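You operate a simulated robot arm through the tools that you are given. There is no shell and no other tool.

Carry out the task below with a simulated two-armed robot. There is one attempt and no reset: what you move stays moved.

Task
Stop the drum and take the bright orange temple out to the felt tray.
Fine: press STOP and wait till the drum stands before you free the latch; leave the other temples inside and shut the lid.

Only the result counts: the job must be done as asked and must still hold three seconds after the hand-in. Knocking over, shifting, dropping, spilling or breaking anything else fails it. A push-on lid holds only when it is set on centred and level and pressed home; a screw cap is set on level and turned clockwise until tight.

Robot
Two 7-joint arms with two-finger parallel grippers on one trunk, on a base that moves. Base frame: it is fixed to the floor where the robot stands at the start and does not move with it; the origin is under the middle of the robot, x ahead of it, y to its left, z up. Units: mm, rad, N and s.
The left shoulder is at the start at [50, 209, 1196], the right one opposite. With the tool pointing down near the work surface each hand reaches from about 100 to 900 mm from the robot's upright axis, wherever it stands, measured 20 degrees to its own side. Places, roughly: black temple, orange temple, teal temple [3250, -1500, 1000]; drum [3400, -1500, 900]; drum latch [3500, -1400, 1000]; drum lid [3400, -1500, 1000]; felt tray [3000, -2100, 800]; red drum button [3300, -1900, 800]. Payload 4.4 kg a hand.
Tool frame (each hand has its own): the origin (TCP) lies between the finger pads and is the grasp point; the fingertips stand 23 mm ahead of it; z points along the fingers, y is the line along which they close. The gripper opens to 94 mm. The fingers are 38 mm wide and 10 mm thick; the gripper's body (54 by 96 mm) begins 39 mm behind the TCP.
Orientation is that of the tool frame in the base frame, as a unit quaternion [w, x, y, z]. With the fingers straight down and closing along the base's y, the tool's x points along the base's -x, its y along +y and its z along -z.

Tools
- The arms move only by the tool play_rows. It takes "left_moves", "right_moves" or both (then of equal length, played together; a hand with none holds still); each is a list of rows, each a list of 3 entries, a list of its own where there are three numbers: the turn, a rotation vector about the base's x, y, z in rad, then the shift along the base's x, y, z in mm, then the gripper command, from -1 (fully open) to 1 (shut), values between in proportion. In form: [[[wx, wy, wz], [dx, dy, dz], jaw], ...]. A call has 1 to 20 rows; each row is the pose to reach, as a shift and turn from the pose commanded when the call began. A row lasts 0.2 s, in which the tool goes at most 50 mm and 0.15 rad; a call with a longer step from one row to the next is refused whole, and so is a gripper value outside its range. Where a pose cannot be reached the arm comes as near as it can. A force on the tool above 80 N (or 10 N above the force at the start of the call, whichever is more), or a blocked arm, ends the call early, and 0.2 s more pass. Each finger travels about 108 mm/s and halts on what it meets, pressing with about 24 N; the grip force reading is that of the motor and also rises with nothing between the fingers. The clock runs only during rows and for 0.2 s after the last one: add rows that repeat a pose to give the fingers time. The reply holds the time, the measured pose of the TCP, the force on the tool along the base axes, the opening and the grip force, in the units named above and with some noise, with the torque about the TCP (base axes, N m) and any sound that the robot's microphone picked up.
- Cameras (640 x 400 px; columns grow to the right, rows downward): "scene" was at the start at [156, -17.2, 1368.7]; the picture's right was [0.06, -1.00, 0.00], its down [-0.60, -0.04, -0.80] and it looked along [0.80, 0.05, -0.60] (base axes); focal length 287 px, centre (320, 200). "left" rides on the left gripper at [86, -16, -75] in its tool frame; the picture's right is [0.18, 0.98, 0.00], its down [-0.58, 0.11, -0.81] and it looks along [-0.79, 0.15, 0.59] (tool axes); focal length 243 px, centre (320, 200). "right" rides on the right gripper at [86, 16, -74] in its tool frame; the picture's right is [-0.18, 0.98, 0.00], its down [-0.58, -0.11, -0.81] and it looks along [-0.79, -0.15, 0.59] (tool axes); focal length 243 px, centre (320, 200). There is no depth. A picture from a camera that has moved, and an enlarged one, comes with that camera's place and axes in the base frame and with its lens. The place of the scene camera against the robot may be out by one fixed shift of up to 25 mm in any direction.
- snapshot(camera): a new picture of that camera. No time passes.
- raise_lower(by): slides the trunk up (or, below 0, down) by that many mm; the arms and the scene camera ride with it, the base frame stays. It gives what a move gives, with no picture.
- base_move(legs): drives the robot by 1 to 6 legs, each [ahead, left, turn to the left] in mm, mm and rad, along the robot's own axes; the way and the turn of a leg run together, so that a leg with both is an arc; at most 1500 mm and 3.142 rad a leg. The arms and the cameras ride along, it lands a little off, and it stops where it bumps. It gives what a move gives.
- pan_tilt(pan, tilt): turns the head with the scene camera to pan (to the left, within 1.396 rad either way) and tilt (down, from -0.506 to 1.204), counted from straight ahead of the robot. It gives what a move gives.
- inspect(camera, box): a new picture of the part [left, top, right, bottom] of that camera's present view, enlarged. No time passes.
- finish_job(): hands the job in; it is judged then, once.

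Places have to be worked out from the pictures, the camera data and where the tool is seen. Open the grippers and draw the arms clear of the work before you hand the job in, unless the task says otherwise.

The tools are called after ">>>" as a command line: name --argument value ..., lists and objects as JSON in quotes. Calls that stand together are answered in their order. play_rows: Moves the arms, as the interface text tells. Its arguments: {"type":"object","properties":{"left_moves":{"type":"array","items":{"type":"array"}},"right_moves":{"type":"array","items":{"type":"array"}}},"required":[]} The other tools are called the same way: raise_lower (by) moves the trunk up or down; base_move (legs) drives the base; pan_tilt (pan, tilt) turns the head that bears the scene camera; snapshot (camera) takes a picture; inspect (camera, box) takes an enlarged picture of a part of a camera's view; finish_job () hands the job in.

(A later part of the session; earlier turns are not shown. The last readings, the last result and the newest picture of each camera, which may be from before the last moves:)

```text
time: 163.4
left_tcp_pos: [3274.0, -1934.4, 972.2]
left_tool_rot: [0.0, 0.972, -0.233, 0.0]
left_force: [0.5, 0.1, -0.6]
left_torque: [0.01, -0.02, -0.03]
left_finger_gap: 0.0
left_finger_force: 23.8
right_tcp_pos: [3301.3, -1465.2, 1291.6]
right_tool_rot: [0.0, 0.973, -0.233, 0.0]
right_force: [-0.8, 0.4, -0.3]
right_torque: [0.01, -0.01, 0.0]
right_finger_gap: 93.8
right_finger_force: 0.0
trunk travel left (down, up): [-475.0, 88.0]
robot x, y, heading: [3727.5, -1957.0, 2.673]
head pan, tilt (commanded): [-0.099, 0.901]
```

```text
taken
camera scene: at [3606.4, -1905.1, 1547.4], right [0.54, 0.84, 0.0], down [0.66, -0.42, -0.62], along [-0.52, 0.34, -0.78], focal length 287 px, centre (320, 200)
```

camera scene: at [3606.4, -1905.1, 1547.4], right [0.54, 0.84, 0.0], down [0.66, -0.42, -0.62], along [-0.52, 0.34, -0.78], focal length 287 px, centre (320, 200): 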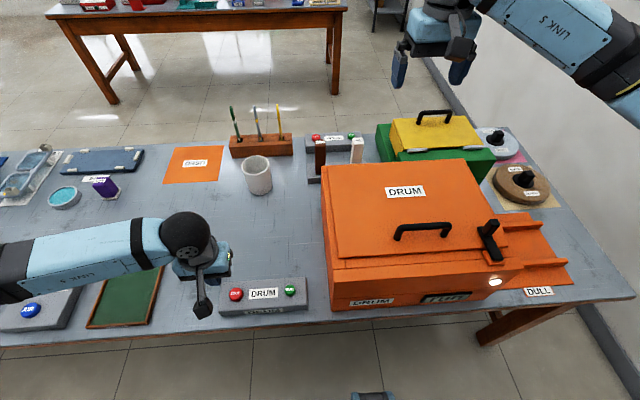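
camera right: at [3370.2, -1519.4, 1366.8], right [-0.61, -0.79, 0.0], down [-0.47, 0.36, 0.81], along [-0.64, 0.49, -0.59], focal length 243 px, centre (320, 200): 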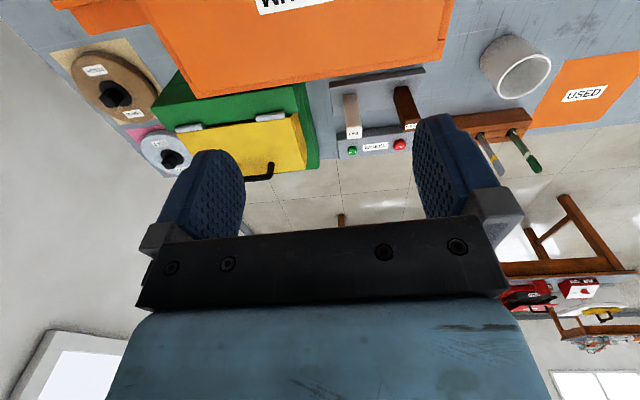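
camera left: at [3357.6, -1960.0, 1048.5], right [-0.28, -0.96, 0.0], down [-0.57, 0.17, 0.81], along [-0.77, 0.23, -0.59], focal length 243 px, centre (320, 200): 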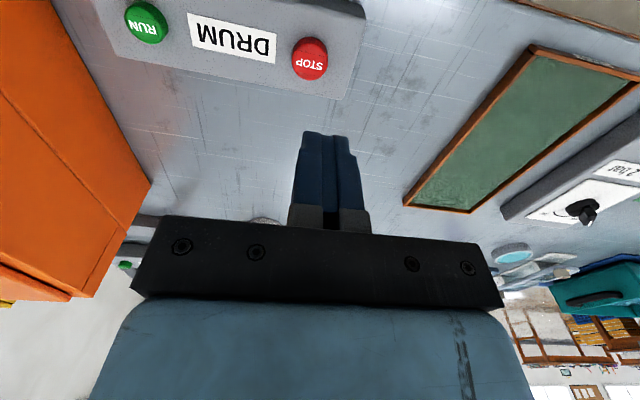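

The STOP button sits almost under the fingertips, at about [3276, -1927, 845]. I correct the hover by 7 mm and descend close to it.

>>> play_rows --left_moves '[[[0, 0, 0], [2, 7, 0], 1], [[0, 0, 0], [2, 7, -40], 1], [[0, 0, 0], [2, 7, -75], 1], [[0, 0, 0], [2, 7, -90], 1], [[0, 0, 0], [2, 7, -90], 1]]'

>>> snapshot --camera "left"

>>> inspect --camera "scene" --box '[160, 220, 320, 320]'

```text
time: 164.6
left_tcp_pos: [3275.7, -1928.4, 880.0]
left_tool_rot: [0.0, 0.973, -0.233, 0.0]
left_force: [0.0, 0.7, -0.8]
left_torque: [0.01, -0.01, -0.02]
left_finger_gap: 0.3
left_finger_force: 24.3
right_tcp_pos: [3300.5, -1466.2, 1291.4]
right_tool_rot: [0.0, 0.973, -0.233, 0.0]
right_force: [-0.9, 1.0, -0.5]
right_torque: [0.0, 0.01, 0.0]
right_finger_gap: 94.0
right_finger_force: 0.0
trunk travel left (down, up): [-475.0, 88.0]
robot x, y, heading: [3731.2, -1951.6, 2.67]
head pan, tilt (commanded): [-0.099, 0.901]
```

```text
taken
camera left: at [3359.7, -1953.8, 954.9], right [-0.28, -0.96, 0.0], down [-0.57, 0.17, 0.81], along [-0.77, 0.23, -0.59], focal length 243 px, centre (320, 200)
```

left: 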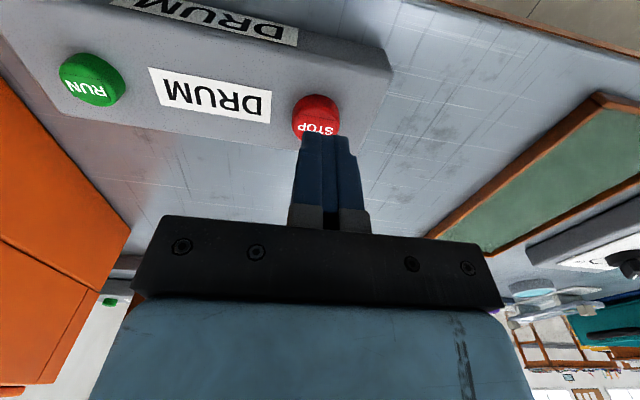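

```text
4.00 times, centred on (240, 270) of scene
camera zoom: at [3606.3, -1905.3, 1547.4], right [0.54, 0.84, 0.0], down [0.66, -0.42, -0.62], along [-0.52, 0.34, -0.78], focal length 1148 px, centre (640, -80)
```

zoom: 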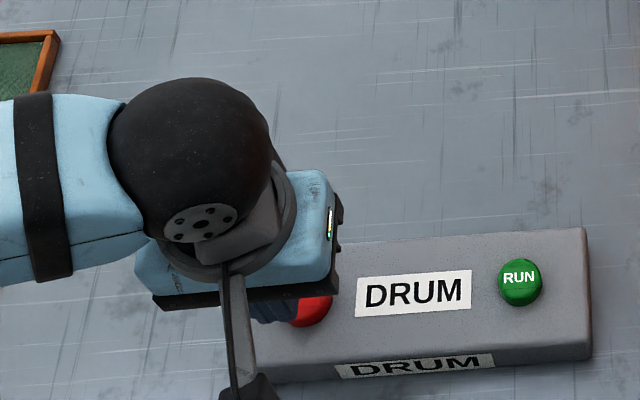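

The fingertips are just over the button with its centre a few mm nearer the robot. I shift 5 mm toward the robot and descend slowly in small steps while watching the force.

>>> play_rows --left_moves '[[[0, 0, 0], [4, -2, 0], 1], [[0, 0, 0], [4, -2, -4], 1], [[0, 0, 0], [4, -2, -8], 1], [[0, 0, 0], [4, -2, -12], 1], [[0, 0, 0], [4, -2, -15], 1]]'

>>> inspect --camera "left" --box '[240, 60, 400, 160]'

```text
time: 165.8
left_tcp_pos: [3278.8, -1929.2, 865.7]
left_tool_rot: [0.0, 0.973, -0.233, 0.0]
left_force: [0.1, -0.4, 0.1]
left_torque: [0.0, 0.0, -0.02]
left_finger_gap: 0.0
left_finger_force: 24.5
right_tcp_pos: [3299.6, -1465.7, 1290.6]
right_tool_rot: [0.0, 0.973, -0.232, 0.0]
right_force: [-0.3, -0.9, 0.1]
right_torque: [0.0, -0.01, 0.0]
right_finger_gap: 94.0
right_finger_force: 0.0
trunk travel left (down, up): [-475.0, 88.0]
robot x, y, heading: [3728.9, -1952.9, 2.673]
head pan, tilt (commanded): [-0.099, 0.901]
```

```text
4.00 times, centred on (320, 110) of left
camera zoom: at [3362.4, -1954.9, 941.7], right [-0.28, -0.96, 0.0], down [-0.57, 0.17, 0.81], along [-0.77, 0.23, -0.59], focal length 970 px, centre (320, 560)
```

zoom: 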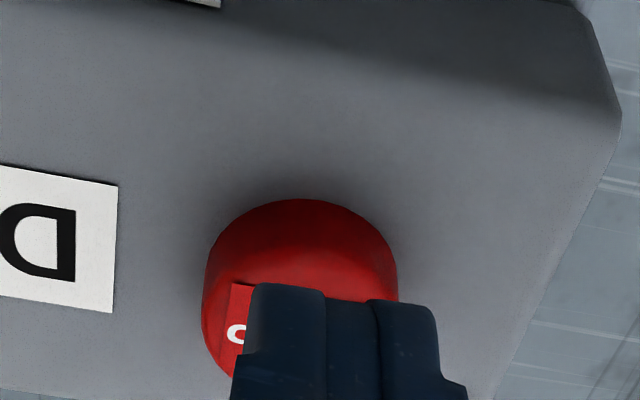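

The tip's near edge is over the middle of the button and a few mm to the side; I shift 8 mm toward the robot and 4 mm sideways, then continue the slow descent.

>>> play_rows --left_moves '[[[0, 0, 0], [8, 1, 0], 1], [[0, 0, 0], [8, 1, -3], 1], [[0, 0, 0], [8, 1, -6], 1], [[0, 0, 0], [8, 1, -9], 1], [[0, 0, 0], [8, 1, -12], 1]]'

>>> inspect --camera "left" --box '[240, 60, 400, 160]'

>>> inspect --camera "scene" --box '[400, 200, 560, 300]'

```text
time: 167.0
left_tcp_pos: [3285.2, -1927.6, 854.0]
left_tool_rot: [-0.001, 0.972, -0.234, 0.001]
left_force: [0.2, 0.1, -1.1]
left_torque: [0.0, 0.01, 0.02]
left_finger_gap: 0.3
left_finger_force: 24.0
right_tcp_pos: [3299.9, -1466.7, 1291.1]
right_tool_rot: [0.0, 0.973, -0.232, 0.0]
right_force: [0.1, -0.3, -0.3]
right_torque: [0.02, 0.0, -0.02]
right_finger_gap: 93.8
right_finger_force: 0.1
trunk travel left (down, up): [-475.0, 88.0]
robot x, y, heading: [3726.5, -1952.7, 2.671]
head pan, tilt (commanded): [-0.099, 0.901]
```

```text
4.00 times, centred on (320, 110) of left
camera zoom: at [3369.7, -1952.9, 929.7], right [-0.28, -0.96, 0.0], down [-0.57, 0.17, 0.81], along [-0.77, 0.23, -0.59], focal length 970 px, centre (320, 560)
```

zoom: 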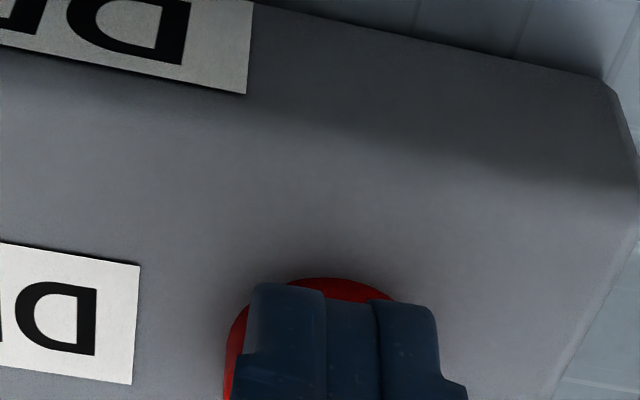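

```text
4.00 times, centred on (480, 250) of scene
camera zoom: at [3606.2, -1905.1, 1547.4], right [0.54, 0.84, 0.0], down [0.66, -0.42, -0.62], along [-0.52, 0.34, -0.78], focal length 1148 px, centre (-320, 0)
```

zoom: 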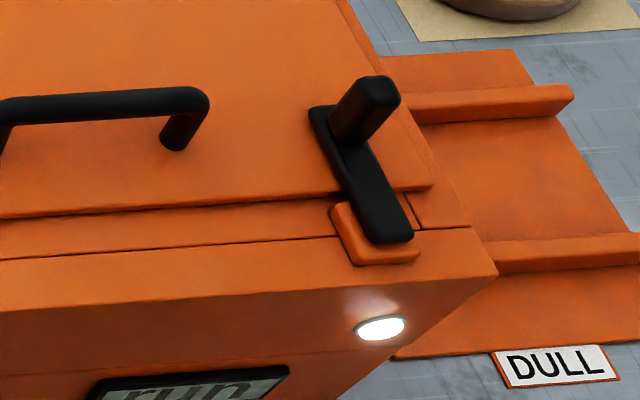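

No contact yet at tip height 831; the fingertips now cover the button. I continue down in 3 mm steps.

>>> play_rows --left_moves '[[[0, 0, 0], [0, 2, -3], 1], [[0, 0, 0], [0, 2, -6], 1], [[0, 0, 0], [0, 2, -9], 1], [[0, 0, 0], [0, 2, -12], 1]]'

>>> inspect --camera "scene" --box '[400, 200, 560, 300]'

>>> inspect --camera "left" --box '[240, 60, 400, 160]'

```text
time: 168.0
left_tcp_pos: [3285.8, -1926.9, 842.6]
left_tool_rot: [0.0, 0.972, -0.233, 0.0]
left_force: [-0.6, -0.7, 0.5]
left_torque: [0.01, -0.02, 0.0]
left_finger_gap: 0.0
left_finger_force: 24.2
right_tcp_pos: [3300.2, -1465.0, 1291.3]
right_tool_rot: [0.0, 0.972, -0.233, 0.0]
right_force: [-0.1, 0.2, 0.1]
right_torque: [0.01, 0.04, -0.02]
right_finger_gap: 94.0
right_finger_force: 0.1
trunk travel left (down, up): [-475.0, 88.0]
robot x, y, heading: [3726.3, -1953.1, 2.673]
head pan, tilt (commanded): [-0.099, 0.901]
```

```text
4.00 times, centred on (480, 250) of scene
camera zoom: at [3606.2, -1905.1, 1547.4], right [0.54, 0.84, 0.0], down [0.66, -0.42, -0.62], along [-0.52, 0.34, -0.78], focal length 1148 px, centre (-320, 0)
```

zoom: 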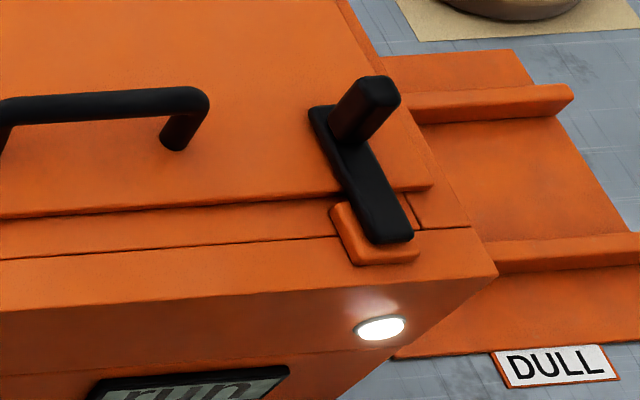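

```text
4.00 times, centred on (320, 110) of left
camera zoom: at [3369.7, -1951.5, 917.6], right [-0.28, -0.96, 0.0], down [-0.57, 0.17, 0.81], along [-0.77, 0.23, -0.59], focal length 970 px, centre (320, 560)
```

zoom: 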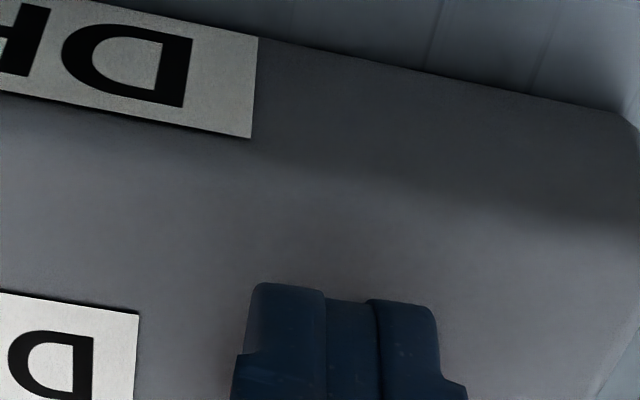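

Triangulating the hand-camera views puts the button at about [3262, -1921, 810], lower and farther than first assumed. I lift slightly, shift over it and press down in small steps.

>>> play_rows --left_moves '[[[0, 0, 0], [0, 0, 8], 1], [[0, 0, 0], [-24, 6, 8], 1], [[0, 0, 0], [-24, 6, 2], 1], [[0, 0, 0], [-24, 6, -2], 1], [[0, 0, 0], [-24, 6, -5], 1], [[0, 0, 0], [-24, 6, -8], 1]]'

>>> inspect --camera "left" --box '[240, 60, 400, 160]'

>>> inspect --camera "scene" --box '[400, 200, 560, 300]'

```text
time: 169.4
left_tcp_pos: [3263.3, -1921.1, 835.7]
left_tool_rot: [0.0, 0.972, -0.234, -0.001]
left_force: [-0.2, -0.6, 1.1]
left_torque: [0.0, 0.01, 0.02]
left_finger_gap: 0.1
left_finger_force: 23.8
right_tcp_pos: [3299.8, -1465.0, 1292.4]
right_tool_rot: [0.0, 0.973, -0.232, 0.0]
right_force: [0.6, 0.2, 0.3]
right_torque: [0.04, 0.0, -0.02]
right_finger_gap: 93.9
right_finger_force: 0.1
trunk travel left (down, up): [-475.0, 88.0]
robot x, y, heading: [3728.0, -1954.2, 2.672]
head pan, tilt (commanded): [-0.099, 0.901]
```

```text
4.00 times, centred on (320, 110) of left
camera zoom: at [3346.6, -1945.8, 910.6], right [-0.28, -0.96, 0.0], down [-0.57, 0.17, 0.81], along [-0.77, 0.23, -0.59], focal length 970 px, centre (320, 560)
```

zoom: 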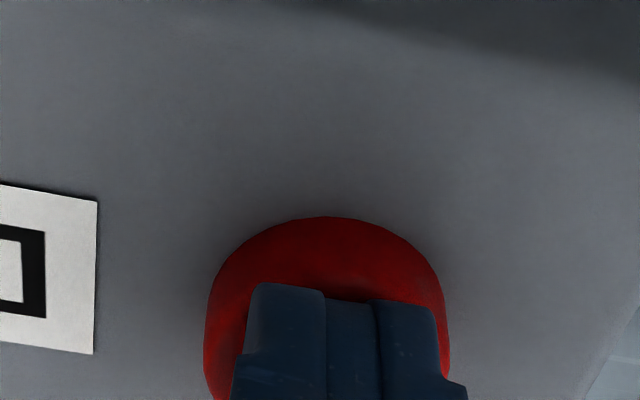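

```text
4.00 times, centred on (480, 250) of scene
camera zoom: at [3606.4, -1905.1, 1547.4], right [0.54, 0.84, 0.0], down [0.66, -0.42, -0.62], along [-0.52, 0.34, -0.78], focal length 1148 px, centre (-320, 0)
```

zoom: 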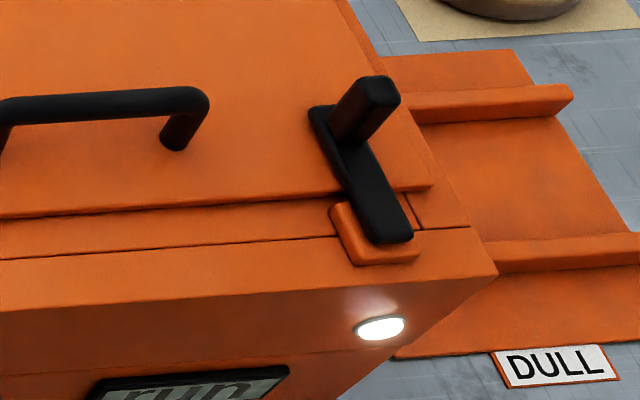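

The fingertips are now centred on the button with tip at 813. I press on downward in 2 mm steps.

>>> play_rows --left_moves '[[[0, 0, 0], [0, 1, -2], 1], [[0, 0, 0], [0, 1, -4], 1], [[0, 0, 0], [0, 1, -6], 1], [[0, 0, 0], [0, 1, -8], 1], [[0, 0, 0], [0, 1, -10], 1]]'

>>> inspect --camera "scene" --box '[400, 200, 560, 300]'

```text
time: 170.6
left_tcp_pos: [3262.7, -1921.0, 826.6]
left_tool_rot: [-0.001, 0.972, -0.234, -0.003]
left_force: [-0.9, -6.2, 27.0]
left_torque: [-0.16, -0.08, -0.15]
left_finger_gap: 0.1
left_finger_force: 24.2
right_tcp_pos: [3303.4, -1467.0, 1293.5]
right_tool_rot: [-0.001, 0.972, -0.233, -0.001]
right_force: [-0.8, 0.2, 0.2]
right_torque: [0.01, 0.01, 0.0]
right_finger_gap: 94.0
right_finger_force: 0.1
trunk travel left (down, up): [-475.0, 88.0]
robot x, y, heading: [3728.9, -1956.2, 2.675]
head pan, tilt (commanded): [-0.099, 0.901]
heard: click
```

```text
4.00 times, centred on (480, 250) of scene
camera zoom: at [3609.1, -1906.1, 1548.1], right [0.54, 0.84, 0.0], down [0.66, -0.42, -0.62], along [-0.52, 0.34, -0.78], focal length 1148 px, centre (-320, 0)
```

zoom: 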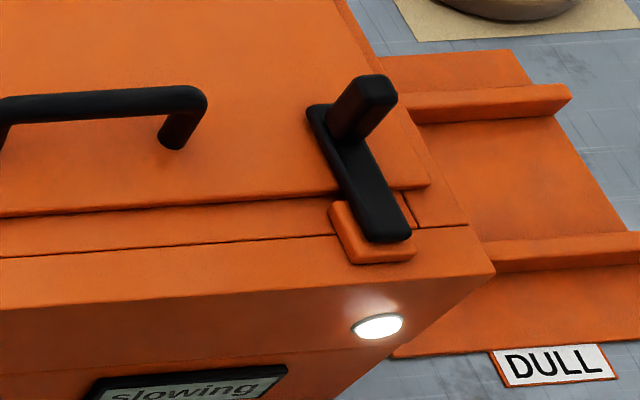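

A click was heard and the display reads "slowing". I lift the left hand away and bring the right hand up over the drum's latch area for a close look while the drum slows.

>>> play_rows --left_moves '[[[0, 0, 0], [0, 0, 20], 1], [[0, 0, 0], [0, 0, 60], 1], [[0, 0, 0], [0, 0, 100], 1], [[0, 0, 0], [0, 0, 140], 1], [[0, 0, 0], [0, 0, 180], 1], [[0, 0, 0], [0, 0, 220], 1], [[0, 0, 0], [0, 0, 220], 1]]'

>>> inspect --camera "scene" --box '[360, 180, 560, 305]'

>>> snapshot --camera "right"

```text
time: 172.2
left_tcp_pos: [3263.6, -1918.9, 1046.1]
left_tool_rot: [0.0, 0.972, -0.234, 0.0]
left_force: [-0.3, -0.1, 1.3]
left_torque: [0.01, 0.0, -0.01]
left_finger_gap: 0.2
left_finger_force: 24.1
right_tcp_pos: [3301.3, -1466.9, 1291.5]
right_tool_rot: [-0.001, 0.972, -0.234, 0.0]
right_force: [-0.4, 0.8, 0.2]
right_torque: [0.03, -0.03, 0.0]
right_finger_gap: 94.1
right_finger_force: 0.1
trunk travel left (down, up): [-475.0, 88.0]
robot x, y, heading: [3730.3, -1955.9, 2.674]
head pan, tilt (commanded): [-0.099, 0.901]
```

```text
3.20 times, centred on (460, 242) of scene
camera zoom: at [3606.1, -1905.2, 1547.4], right [0.54, 0.84, 0.0], down [0.66, -0.42, -0.62], along [-0.52, 0.34, -0.78], focal length 918 px, centre (-128, 64)
```

zoom: 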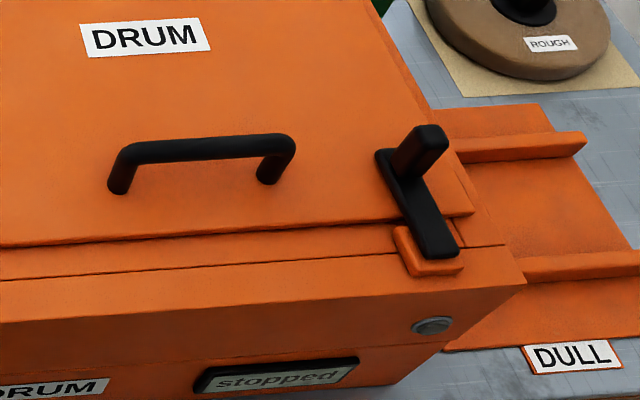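

```text
taken
camera right: at [3370.5, -1519.7, 1367.1], right [-0.61, -0.79, 0.0], down [-0.47, 0.36, 0.81], along [-0.64, 0.49, -0.59], focal length 243 px, centre (320, 200)
```

right: 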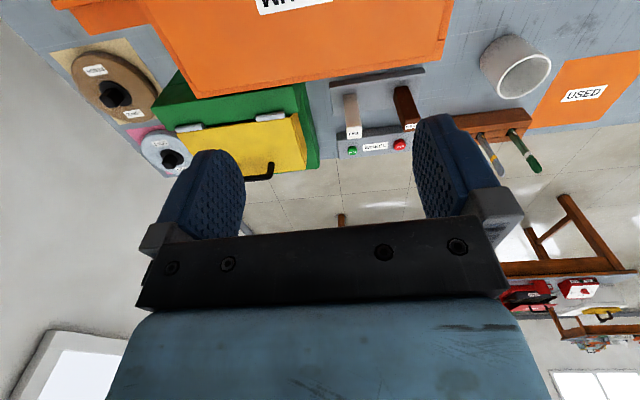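

The display reads "stopped" and the lamp is out. Now I bring the right hand in front of and above the latch to see how it works.

>>> play_rows --right_moves '[[[0, 0, 0], [40, 12, 0], 0], [[0, 0, 0], [80, 24, 0], 0], [[0, 0, 0], [120, 36, -20], 0], [[0, 0, 0], [160, 48, -45], 0], [[0, 0, 0], [200, 60, -70], 0], [[0, 0, 0], [240, 70, -95], 0], [[0, 0, 0], [270, 78, -120], 0], [[0, 0, 0], [281, 80, -141], 0], [[0, 0, 0], [281, 80, -141], 0]]'

>>> snapshot --camera "right"

>>> snapshot --camera "scene"

```text
time: 174.2
left_tcp_pos: [3264.0, -1920.4, 1046.0]
left_tool_rot: [0.0, 0.972, -0.234, -0.001]
left_force: [-0.1, 0.0, -0.1]
left_torque: [-0.04, 0.01, 0.0]
left_finger_gap: 0.1
left_finger_force: 23.8
right_tcp_pos: [3580.3, -1384.8, 1152.0]
right_tool_rot: [0.0, 0.973, -0.232, 0.001]
right_force: [0.6, 0.2, 0.2]
right_torque: [0.0, -0.03, -0.02]
right_finger_gap: 47.1
right_finger_force: 0.2
trunk travel left (down, up): [-475.0, 88.0]
robot x, y, heading: [3728.7, -1956.7, 2.673]
head pan, tilt (commanded): [-0.099, 0.901]
```

```text
taken
camera right: at [3650.6, -1440.8, 1227.6], right [-0.61, -0.79, 0.0], down [-0.47, 0.36, 0.81], along [-0.64, 0.49, -0.59], focal length 243 px, centre (320, 200)
```

right: 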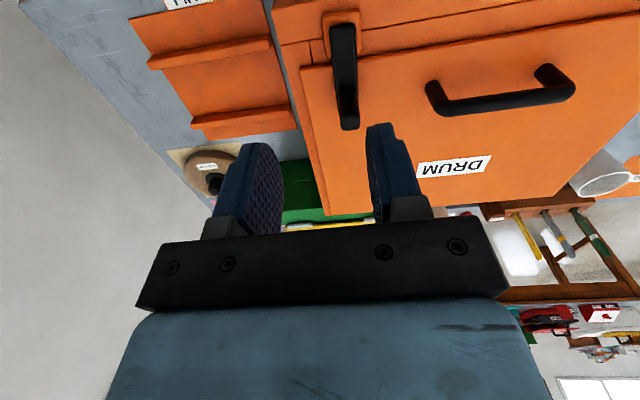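

```text
taken
camera scene: at [3606.3, -1905.2, 1547.4], right [0.54, 0.84, 0.0], down [0.66, -0.42, -0.62], along [-0.52, 0.34, -0.78], focal length 287 px, centre (320, 200)
```

scene: 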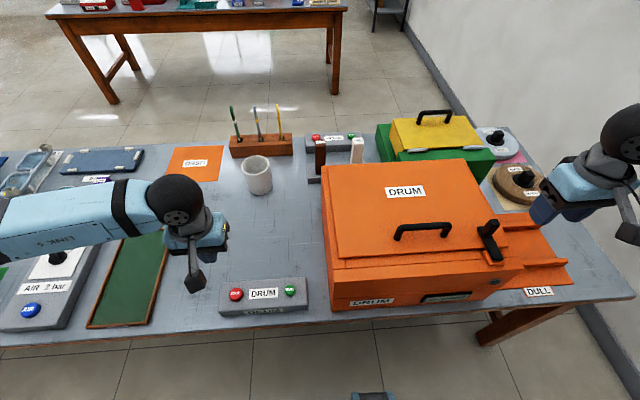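

The latch is visible from the right hand camera (picture is upside down); I enlarge it.

>>> inspect --camera "right" --box '[260, 0, 420, 140]'

>>> inspect --camera "scene" --box '[460, 205, 540, 275]'

```text
2.86 times, centred on (340, 70) of right
camera zoom: at [3650.6, -1440.8, 1227.6], right [-0.61, -0.79, 0.0], down [-0.47, 0.36, 0.81], along [-0.64, 0.49, -0.59], focal length 693 px, centre (263, 571)
```

zoom: 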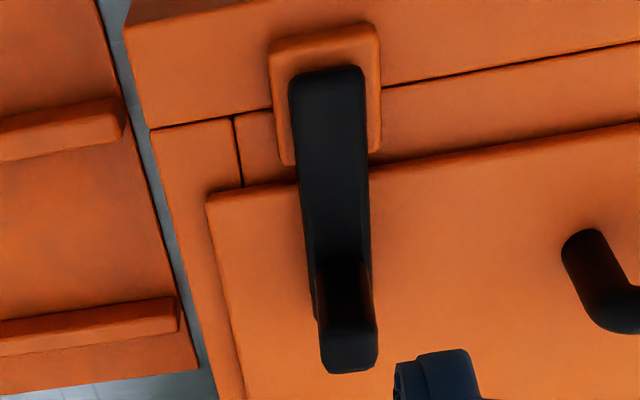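

```text
5.71 times, centred on (500, 240) of scene
camera zoom: at [3606.3, -1905.2, 1547.4], right [0.54, 0.84, 0.0], down [0.66, -0.42, -0.62], along [-0.52, 0.34, -0.78], focal length 1639 px, centre (-709, -29)
```

zoom: 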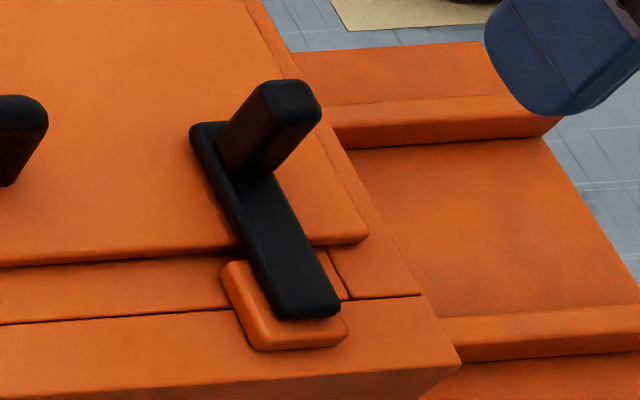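

The latch is a bar pivoted on an orange lug at the body rim, lying over the lid, with a vertical post at its far end: it must be swung sideways off the lid. I take a second hand-camera view from another place to triangulate the post and lug.

>>> play_rows --right_moves '[[[0, 0, 0], [20, 20, 0], 1], [[0, 0, 0], [40, 30, -10], 1], [[0, 0, 0], [60, 20, -20], 1], [[0, 0, 0], [75, 10, -30], 1], [[0, 0, 0], [75, 10, -30], 1]]'

>>> inspect --camera "right" --box '[240, 0, 480, 200]'

```text
time: 175.4
left_tcp_pos: [3263.3, -1919.5, 1045.3]
left_tool_rot: [0.0, 0.972, -0.233, 0.0]
left_force: [-0.2, 0.5, -0.9]
left_torque: [0.03, -0.02, 0.01]
left_finger_gap: 0.0
left_finger_force: 24.2
right_tcp_pos: [3655.1, -1375.7, 1122.3]
right_tool_rot: [0.0, 0.973, -0.231, 0.0]
right_force: [0.2, -0.1, -0.4]
right_torque: [0.0, 0.01, 0.0]
right_finger_gap: 0.0
right_finger_force: 24.7
trunk travel left (down, up): [-475.0, 88.0]
robot x, y, heading: [3728.2, -1955.0, 2.673]
head pan, tilt (commanded): [-0.099, 0.901]
```

```text
2.00 times, centred on (360, 100) of right
camera zoom: at [3726.0, -1429.3, 1197.0], right [-0.61, -0.79, 0.0], down [-0.47, 0.36, 0.81], along [-0.64, 0.49, -0.59], focal length 485 px, centre (240, 400)
```

zoom: 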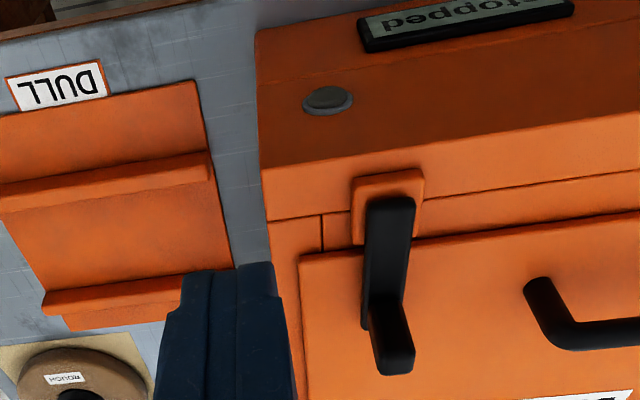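

Triangulation gives the post top at [3514, -1374, 1022] and the pivot lug at about [3568, -1403, 978], bar length ~61 mm. I set the shut right fingers down just left of the post, above the lid.

>>> play_rows --right_moves '[[[0, 0, 0], [-40, -8, 0], 1], [[0, 0, 0], [-80, -16, 0], 1], [[0, 0, 0], [-120, -24, 0], 1], [[0, 0, 0], [-157, -30, 0], 1], [[0, 0, 0], [-157, -30, -40], 1], [[0, 0, 0], [-157, -30, -80], 1], [[0, 0, 0], [-157, -30, -107], 1], [[0, 0, 0], [-157, -30, -107], 1]]'

>>> snapshot --camera "right"

>>> inspect --camera "scene" --box '[380, 160, 580, 300]'

```text
time: 177.2
left_tcp_pos: [3264.5, -1919.6, 1045.0]
left_tool_rot: [0.0, 0.972, -0.234, 0.0]
left_force: [-0.2, -0.2, -0.5]
left_torque: [-0.01, -0.03, 0.02]
left_finger_gap: 0.0
left_finger_force: 23.9
right_tcp_pos: [3498.4, -1405.3, 1012.8]
right_tool_rot: [0.0, 0.972, -0.233, 0.0]
right_force: [0.1, -0.2, 0.0]
right_torque: [0.01, -0.03, 0.0]
right_finger_gap: 0.1
right_finger_force: 23.8
trunk travel left (down, up): [-475.0, 88.0]
robot x, y, heading: [3727.9, -1952.9, 2.668]
head pan, tilt (commanded): [-0.099, 0.901]
```

```text
taken
camera right: at [3569.1, -1460.3, 1088.7], right [-0.61, -0.79, 0.0], down [-0.47, 0.36, 0.81], along [-0.64, 0.49, -0.59], focal length 243 px, centre (320, 200)
```

right: 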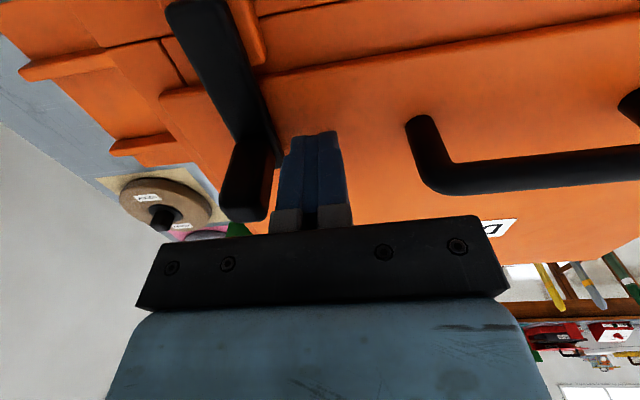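

```text
2.86 times, centred on (480, 230) of scene
camera zoom: at [3606.7, -1905.2, 1547.4], right [0.54, 0.84, 0.0], down [0.66, -0.42, -0.62], along [-0.52, 0.34, -0.78], focal length 820 px, centre (-137, 114)
```

zoom: 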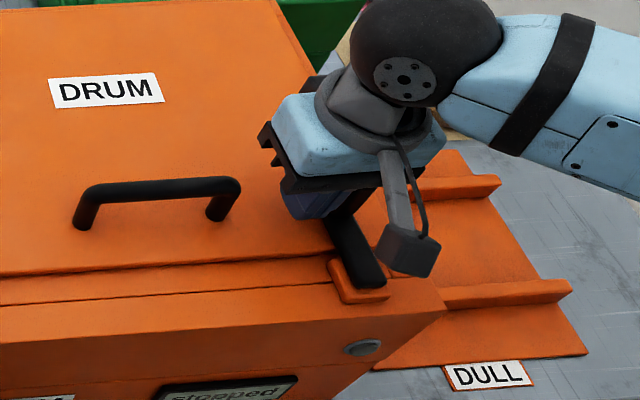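

The shut fingers stand right beside the post. I push it gently to the right by a small amount first and check the force.

>>> play_rows --right_moves '[[[0, 0, 0], [3, 6, 0], 1], [[0, 0, 0], [6, 12, 0], 1], [[0, 0, 0], [8, 16, 0], 1], [[0, 0, 0], [10, 20, 0], 1]]'

>>> inspect --camera "right" --box '[120, 0, 440, 240]'

```text
time: 178.2
left_tcp_pos: [3264.2, -1920.3, 1046.1]
left_tool_rot: [-0.001, 0.972, -0.233, 0.001]
left_force: [0.6, 0.6, 0.0]
left_torque: [-0.01, 0.01, 0.0]
left_finger_gap: 0.1
left_finger_force: 23.8
right_tcp_pos: [3507.7, -1386.1, 1013.2]
right_tool_rot: [0.001, 0.972, -0.233, 0.0]
right_force: [0.7, -0.1, 0.2]
right_torque: [0.0, -0.02, -0.02]
right_finger_gap: 0.0
right_finger_force: 23.5
trunk travel left (down, up): [-475.0, 88.0]
robot x, y, heading: [3728.2, -1951.7, 2.673]
head pan, tilt (commanded): [-0.099, 0.901]
```

```text
1.67 times, centred on (280, 120) of right
camera zoom: at [3579.2, -1439.5, 1089.0], right [-0.61, -0.79, 0.0], down [-0.47, 0.36, 0.81], along [-0.64, 0.49, -0.59], focal length 404 px, centre (387, 333)
```

zoom: 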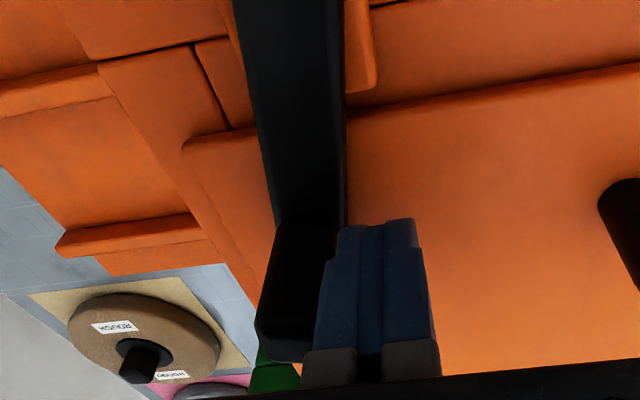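

No force yet, the finger appears at the post. I push a further 12 mm and check again.

>>> play_rows --right_moves '[[[0, 0, 0], [2, 4, 0], 1], [[0, 0, 0], [4, 8, 0], 1], [[0, 0, 0], [6, 11, 0], 1], [[0, 0, 0], [6, 11, 0], 1]]'

>>> inspect --camera "right" --box '[120, 0, 440, 240]'

>>> inspect --camera "scene" --box '[380, 160, 580, 300]'

```text
time: 179.2
left_tcp_pos: [3263.7, -1920.2, 1044.7]
left_tool_rot: [0.0, 0.972, -0.233, 0.0]
left_force: [0.4, -1.1, 0.5]
left_torque: [-0.02, 0.03, 0.0]
left_finger_gap: 0.2
left_finger_force: 23.8
right_tcp_pos: [3514.8, -1374.5, 1012.9]
right_tool_rot: [0.0, 0.973, -0.232, 0.0]
right_force: [-0.5, 0.4, 0.1]
right_torque: [0.02, 0.0, -0.02]
right_finger_gap: 0.2
right_finger_force: 23.9
trunk travel left (down, up): [-475.0, 88.0]
robot x, y, heading: [3730.3, -1950.5, 2.672]
head pan, tilt (commanded): [-0.099, 0.901]
```

```text
1.67 times, centred on (280, 120) of right
camera zoom: at [3585.4, -1428.6, 1089.2], right [-0.61, -0.79, 0.0], down [-0.47, 0.36, 0.81], along [-0.64, 0.49, -0.59], focal length 404 px, centre (387, 333)
```

zoom: 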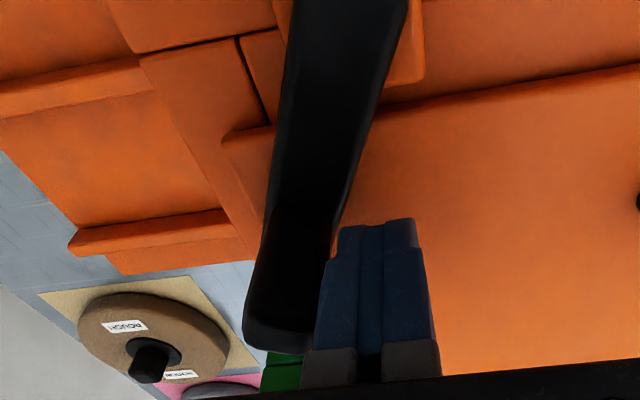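

```text
2.86 times, centred on (480, 230) of scene
camera zoom: at [3606.3, -1905.1, 1547.4], right [0.54, 0.84, 0.0], down [0.66, -0.42, -0.62], along [-0.52, 0.34, -0.78], focal length 820 px, centre (-137, 114)
```

zoom: 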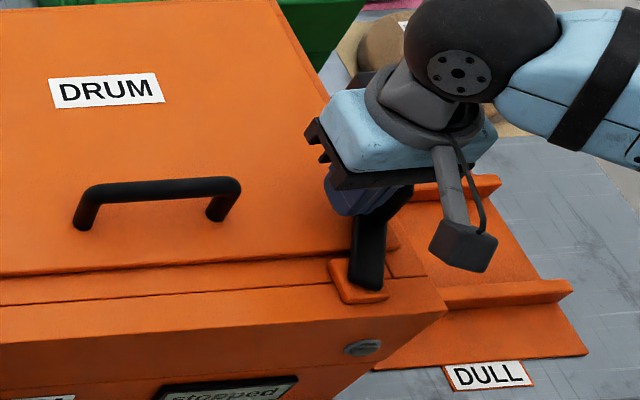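

The lever swings freely to the right (about 20° now, no resistance). I continue the push along its arc to about 85-90°.

>>> play_rows --right_moves '[[[0, 0, 0], [8, 6, 0], 1], [[0, 0, 0], [17.7, 16.4, 0], 1], [[0, 0, 0], [25.8, 28, 0], 1], [[0, 0, 0], [34.8, 32.4, 0], 1], [[0, 0, 0], [40, 31, 0], 1], [[0, 0, 0], [44.7, 29.7, 0], 1], [[0, 0, 0], [51.8, 26.1, 0], 1], [[0, 0, 0], [51.8, 26.1, 0], 1]]'

>>> inspect --camera "right" --box '[120, 0, 440, 240]'

>>> inspect --camera "scene" --box '[380, 160, 580, 300]'

```text
time: 181.0
left_tcp_pos: [3260.4, -1919.4, 1044.5]
left_tool_rot: [0.001, 0.973, -0.233, 0.002]
left_force: [0.0, -0.2, 0.1]
left_torque: [-0.01, -0.01, 0.01]
left_finger_gap: 0.0
left_finger_force: 24.0
right_tcp_pos: [3561.6, -1345.6, 1013.3]
right_tool_rot: [0.0, 0.973, -0.232, -0.001]
right_force: [-32.0, 21.5, 7.6]
right_torque: [-0.33, -0.58, 0.19]
right_finger_gap: 0.0
right_finger_force: 24.2
trunk travel left (down, up): [-475.0, 88.0]
robot x, y, heading: [3725.4, -1953.6, 2.675]
head pan, tilt (commanded): [-0.099, 0.901]
```

```text
1.67 times, centred on (280, 120) of right
camera zoom: at [3632.2, -1399.9, 1089.3], right [-0.61, -0.79, 0.0], down [-0.47, 0.36, 0.81], along [-0.64, 0.49, -0.59], focal length 404 px, centre (387, 333)
```

zoom: 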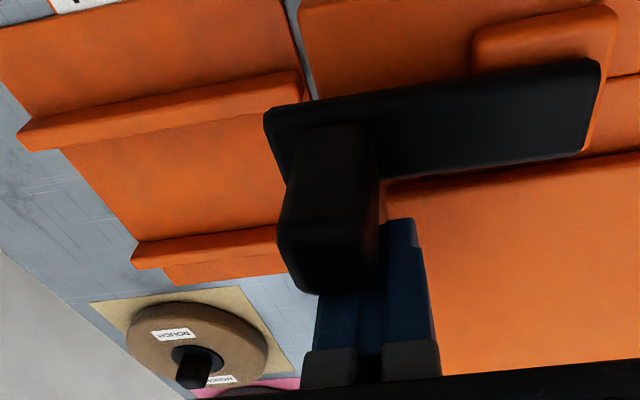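

```text
2.86 times, centred on (480, 230) of scene
camera zoom: at [3601.5, -1902.5, 1546.9], right [0.54, 0.84, 0.0], down [0.66, -0.42, -0.62], along [-0.52, 0.33, -0.79], focal length 820 px, centre (-137, 114)
```

zoom: 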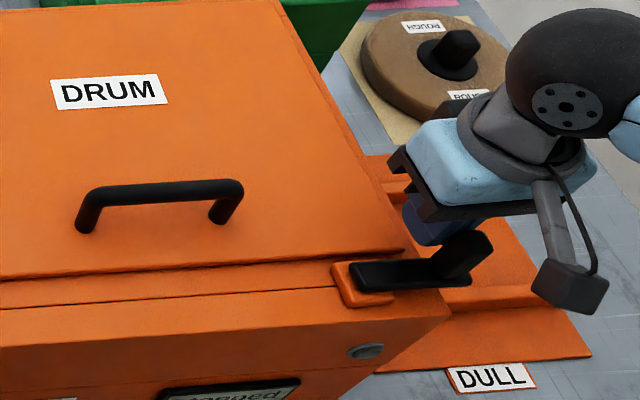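

The lever rests at its stop, about 90° to the right and off the lid. I back the fingers off, lift, and go over to view the lid handle.

>>> play_rows --right_moves '[[[0, 0, 0], [-10, 5, 0], 1], [[0, 0, 0], [-16, 8, 10], 1], [[0, 0, 0], [-16, 8, 50], 1], [[0, 0, 0], [-16, 8, 100], 1], [[0, 0, 0], [-22, -32, 107], 1], [[0, 0, 0], [-28, -75, 107], 1], [[0, 0, 0], [-33, -118, 107], 1], [[0, 0, 0], [-38, -157, 107], 1], [[0, 0, 0], [-38, -157, 107], 1]]'

>>> inspect --camera "right" --box '[160, 0, 480, 200]'

>>> inspect --camera "scene" --box '[320, 150, 560, 300]'

```text
time: 183.0
left_tcp_pos: [3263.8, -1919.5, 1046.7]
left_tool_rot: [0.0, 0.973, -0.233, 0.0]
left_force: [0.0, 0.3, -0.2]
left_torque: [0.01, 0.01, -0.01]
left_finger_gap: 0.0
left_finger_force: 24.3
right_tcp_pos: [3528.6, -1506.5, 1119.1]
right_tool_rot: [0.001, 0.973, -0.232, 0.001]
right_force: [0.6, 0.1, 0.7]
right_torque: [-0.01, -0.02, -0.01]
right_finger_gap: 0.2
right_finger_force: 24.0
trunk travel left (down, up): [-475.0, 88.0]
robot x, y, heading: [3725.7, -1956.1, 2.672]
head pan, tilt (commanded): [-0.099, 0.901]
```

```text
2.00 times, centred on (320, 100) of right
camera zoom: at [3599.4, -1559.8, 1194.6], right [-0.61, -0.79, 0.0], down [-0.47, 0.36, 0.81], along [-0.64, 0.49, -0.59], focal length 485 px, centre (320, 400)
```

zoom: 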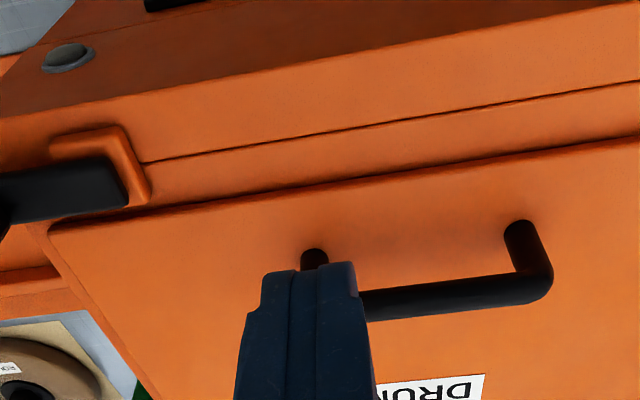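

```text
2.67 times, centred on (440, 225) of scene
camera zoom: at [3607.1, -1904.7, 1547.5], right [0.54, 0.84, 0.0], down [0.66, -0.42, -0.62], along [-0.52, 0.33, -0.78], focal length 765 px, centre (0, 133)
```

zoom: 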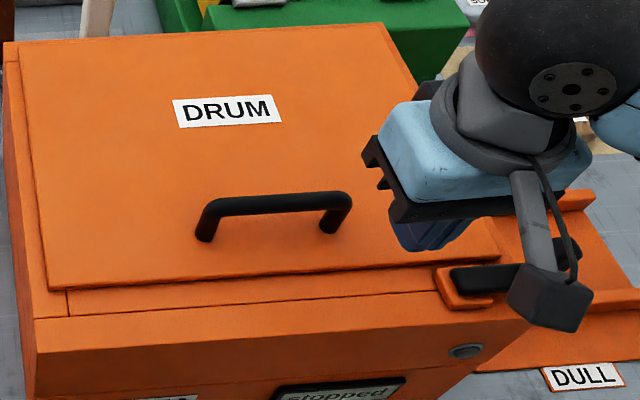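

I need a second viewpoint on the handle, so I shift the right hand to the left and up a bit and look again.

>>> play_rows --right_moves '[[[0, 0, 0], [20, -40, 10], 1], [[0, 0, 0], [40, -80, 20], 1], [[0, 0, 0], [60, -100, 30], 1], [[0, 0, 0], [60, -100, 30], 1]]'

>>> inspect --camera "right" --box '[160, 0, 480, 200]'

```text
time: 184.0
left_tcp_pos: [3263.9, -1919.6, 1046.2]
left_tool_rot: [0.0, 0.973, -0.233, 0.0]
left_force: [-0.1, -0.1, 0.1]
left_torque: [-0.01, -0.01, 0.01]
left_finger_gap: 0.1
left_finger_force: 23.8
right_tcp_pos: [3550.7, -1588.5, 1134.4]
right_tool_rot: [0.0, 0.972, -0.233, 0.0]
right_force: [0.1, -0.7, -0.9]
right_torque: [-0.02, -0.02, -0.01]
right_finger_gap: 0.0
right_finger_force: 23.5
right hand out of reach, approached as far as the arm can: row 2, 3, 4
trunk travel left (down, up): [-475.0, 88.0]
robot x, y, heading: [3729.1, -1956.7, 2.671]
head pan, tilt (commanded): [-0.099, 0.901]
```

```text
2.00 times, centred on (320, 100) of right
camera zoom: at [3622.4, -1642.1, 1211.1], right [-0.61, -0.79, 0.0], down [-0.47, 0.36, 0.81], along [-0.64, 0.49, -0.59], focal length 485 px, centre (320, 400)
```

zoom: 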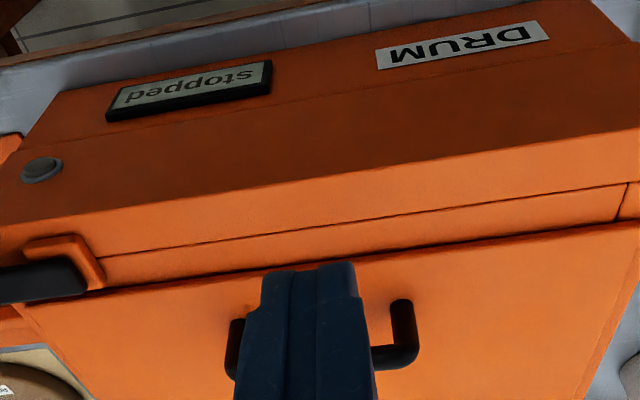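

Handle bar triangulates to about [3446, -1508, 1013], running along the bench, with the lid top near z=975. I move the right hand above it, turning the tool 90° so the fingers close across the bar, and open the fingers.

>>> play_rows --right_moves '[[[0, 0, 0.14], [-9, 7, 0], 0.5], [[0, 0, 0.28], [-18, 14, 0], 0], [[0, 0, 0.42], [-27, 21, 0], -0.3], [[0, 0, 0.56], [-36, 28, 0], -0.3], [[0, 0, 0.7], [-45, 35, 0], -0.3], [[0, 0, 0.84], [-54, 42, 0], -0.3], [[0, 0, 0.98], [-63, 48, 0], -0.3], [[0, 0, 1.12], [-72, 55, 0], -0.3], [[0, 0, 1.26], [-81, 62, 0], -0.3], [[0, 0, 1.4], [-90, 69, 0], -0.3], [[0, 0, 1.5], [-98, 75, 0], -0.3], [[0, 0, 1.571], [-105, 80, 0], -0.3], [[0, 0, 1.571], [-105, 80, 0], -0.3]]'

>>> snapshot --camera "right"

>>> snapshot --camera "scene"

```text
time: 186.8
left_tcp_pos: [3262.3, -1919.6, 1044.8]
left_tool_rot: [0.0, 0.972, -0.234, 0.0]
left_force: [0.1, -0.7, 0.2]
left_torque: [0.04, 0.0, 0.01]
left_finger_gap: 0.0
left_finger_force: 24.3
right_tcp_pos: [3479.3, -1603.5, 1095.9]
right_tool_rot: [-0.002, 0.852, 0.523, 0.0]
right_force: [-0.5, 0.1, 0.4]
right_torque: [-0.01, 0.01, 0.01]
right_finger_gap: 61.1
right_finger_force: 0.0
right hand out of reach, approached as far as the arm can: row 9, 10, 11, 12, 13
trunk travel left (down, up): [-475.0, 88.0]
robot x, y, heading: [3728.4, -1953.5, 2.671]
head pan, tilt (commanded): [-0.099, 0.901]
```

```text
taken
camera right: at [3533.9, -1533.7, 1172.1], right [0.79, -0.61, -0.01], down [-0.36, -0.47, 0.81], along [-0.49, -0.64, -0.59], focal length 243 px, centre (320, 200)
```

right: 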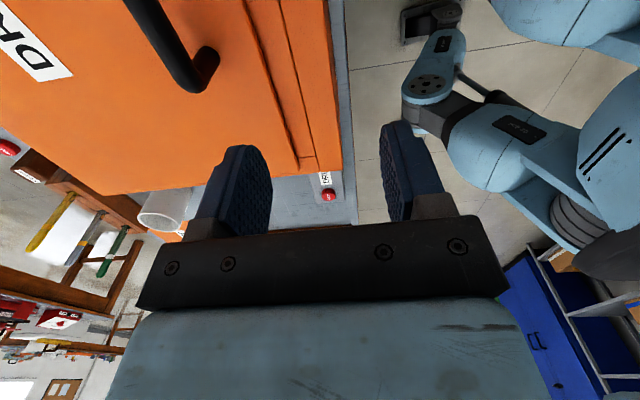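

```text
taken
camera scene: at [3604.7, -1905.4, 1547.2], right [0.54, 0.84, 0.0], down [0.66, -0.42, -0.62], along [-0.52, 0.34, -0.78], focal length 287 px, centre (320, 200)
```

scene: 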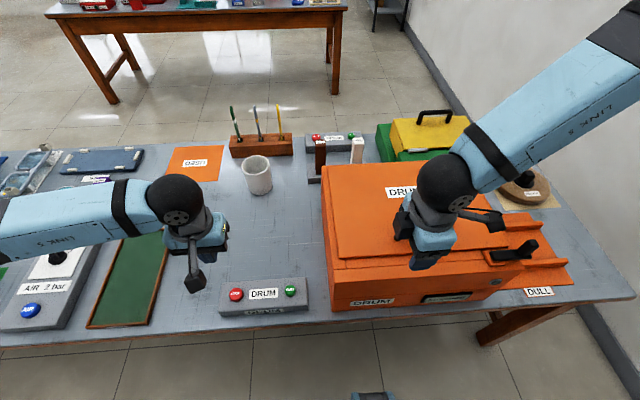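

Turning that way hits an arm limit (the hand could not follow past ~1.2 rad). I turn back the other way toward -90° and check whether the arm prefers it.

>>> play_rows --right_moves '[[[0, 0, -0.14], [0, 10, 15], -0.3], [[0, 0, -0.28], [-3, 20, 30], -0.3], [[0, 0, -0.42], [-6, 30, 38], -0.3], [[0, 0, -0.56], [-9, 40, 38], -0.3], [[0, 0, -0.7], [-12, 50, 38], -0.3], [[0, 0, -0.84], [-15, 60, 38], -0.3], [[0, 0, -0.98], [-18, 70, 38], -0.3], [[0, 0, -1.12], [-22, 80, 38], -0.3], [[0, 0, -1.26], [-26, 85, 38], -0.3], [[0, 0, -1.4], [-30, 90, 38], -0.3], [[0, 0, -1.5], [-33, 95, 38], -0.3], [[0, 0, -1.571], [-33, 95, 38], -0.3]]'

```text
time: 189.4
left_tcp_pos: [3264.0, -1920.1, 1046.0]
left_tool_rot: [0.0, 0.972, -0.233, -0.001]
left_force: [-0.2, 0.5, 0.2]
left_torque: [-0.01, 0.01, -0.01]
left_finger_gap: 0.2
left_finger_force: 23.9
right_tcp_pos: [3450.1, -1507.2, 1134.4]
right_tool_rot: [-0.001, 0.972, -0.233, 0.0]
right_force: [0.6, -0.5, 0.2]
right_torque: [0.0, 0.01, 0.01]
right_finger_gap: 61.0
right_finger_force: 0.2
trunk travel left (down, up): [-475.0, 88.0]
robot x, y, heading: [3729.6, -1954.5, 2.668]
head pan, tilt (commanded): [-0.099, 0.901]
```

Back at the neutral turn, exactly above the handle. Now I turn the other way (-90°) in place.

>>> play_rows --right_moves '[[[0, 0, -0.14], [0, 0, 0], -0.3], [[0, 0, -0.28], [0, 0, 0], -0.3], [[0, 0, -0.42], [0, 0, 0], -0.3], [[0, 0, -0.56], [0, 0, 0], -0.3], [[0, 0, -0.7], [0, 0, 0], -0.3], [[0, 0, -0.84], [0, 0, 0], -0.3], [[0, 0, -0.98], [0, 0, 0], -0.3], [[0, 0, -1.12], [0, 0, 0], -0.3], [[0, 0, -1.26], [0, 0, 0], -0.3], [[0, 0, -1.4], [0, 0, 0], -0.3], [[0, 0, -1.5], [0, 0, 0], -0.3], [[0, 0, -1.571], [0, 0, 0], -0.3]]'

>>> snapshot --camera "right"

>>> snapshot --camera "scene"

```text
time: 192.0
left_tcp_pos: [3263.2, -1919.8, 1045.3]
left_tool_rot: [0.0, 0.972, -0.233, 0.0]
left_force: [0.1, 0.9, -0.3]
left_torque: [0.0, 0.02, 0.04]
left_finger_gap: 0.1
left_finger_force: 23.8
right_tcp_pos: [3448.1, -1507.6, 1133.9]
right_tool_rot: [0.001, -0.523, 0.852, 0.0]
right_force: [-0.1, -0.6, -1.3]
right_torque: [0.02, -0.01, 0.02]
right_finger_gap: 61.1
right_finger_force: 0.0
trunk travel left (down, up): [-475.0, 88.0]
robot x, y, heading: [3731.4, -1953.7, 2.672]
head pan, tilt (commanded): [-0.099, 0.901]
```

```text
taken
camera right: at [3396.7, -1578.6, 1209.9], right [-0.79, 0.61, 0.0], down [0.36, 0.47, 0.81], along [0.49, 0.64, -0.59], focal length 243 px, centre (320, 200)
```

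right: 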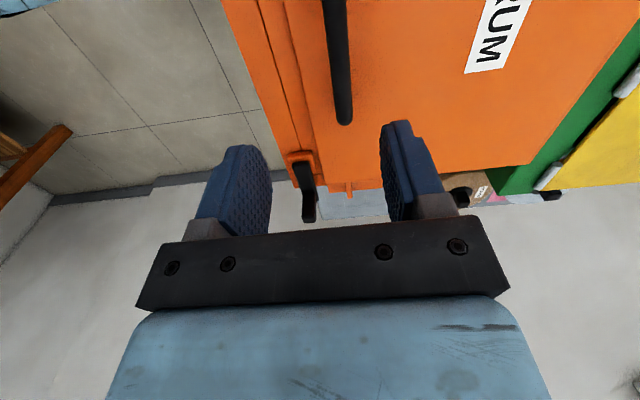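

```text
taken
camera scene: at [3606.3, -1905.0, 1547.4], right [0.54, 0.84, 0.0], down [0.66, -0.42, -0.62], along [-0.52, 0.34, -0.78], focal length 287 px, centre (320, 200)
```

scene: 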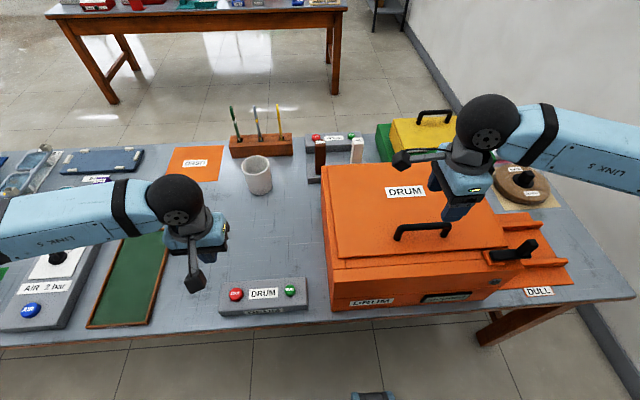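

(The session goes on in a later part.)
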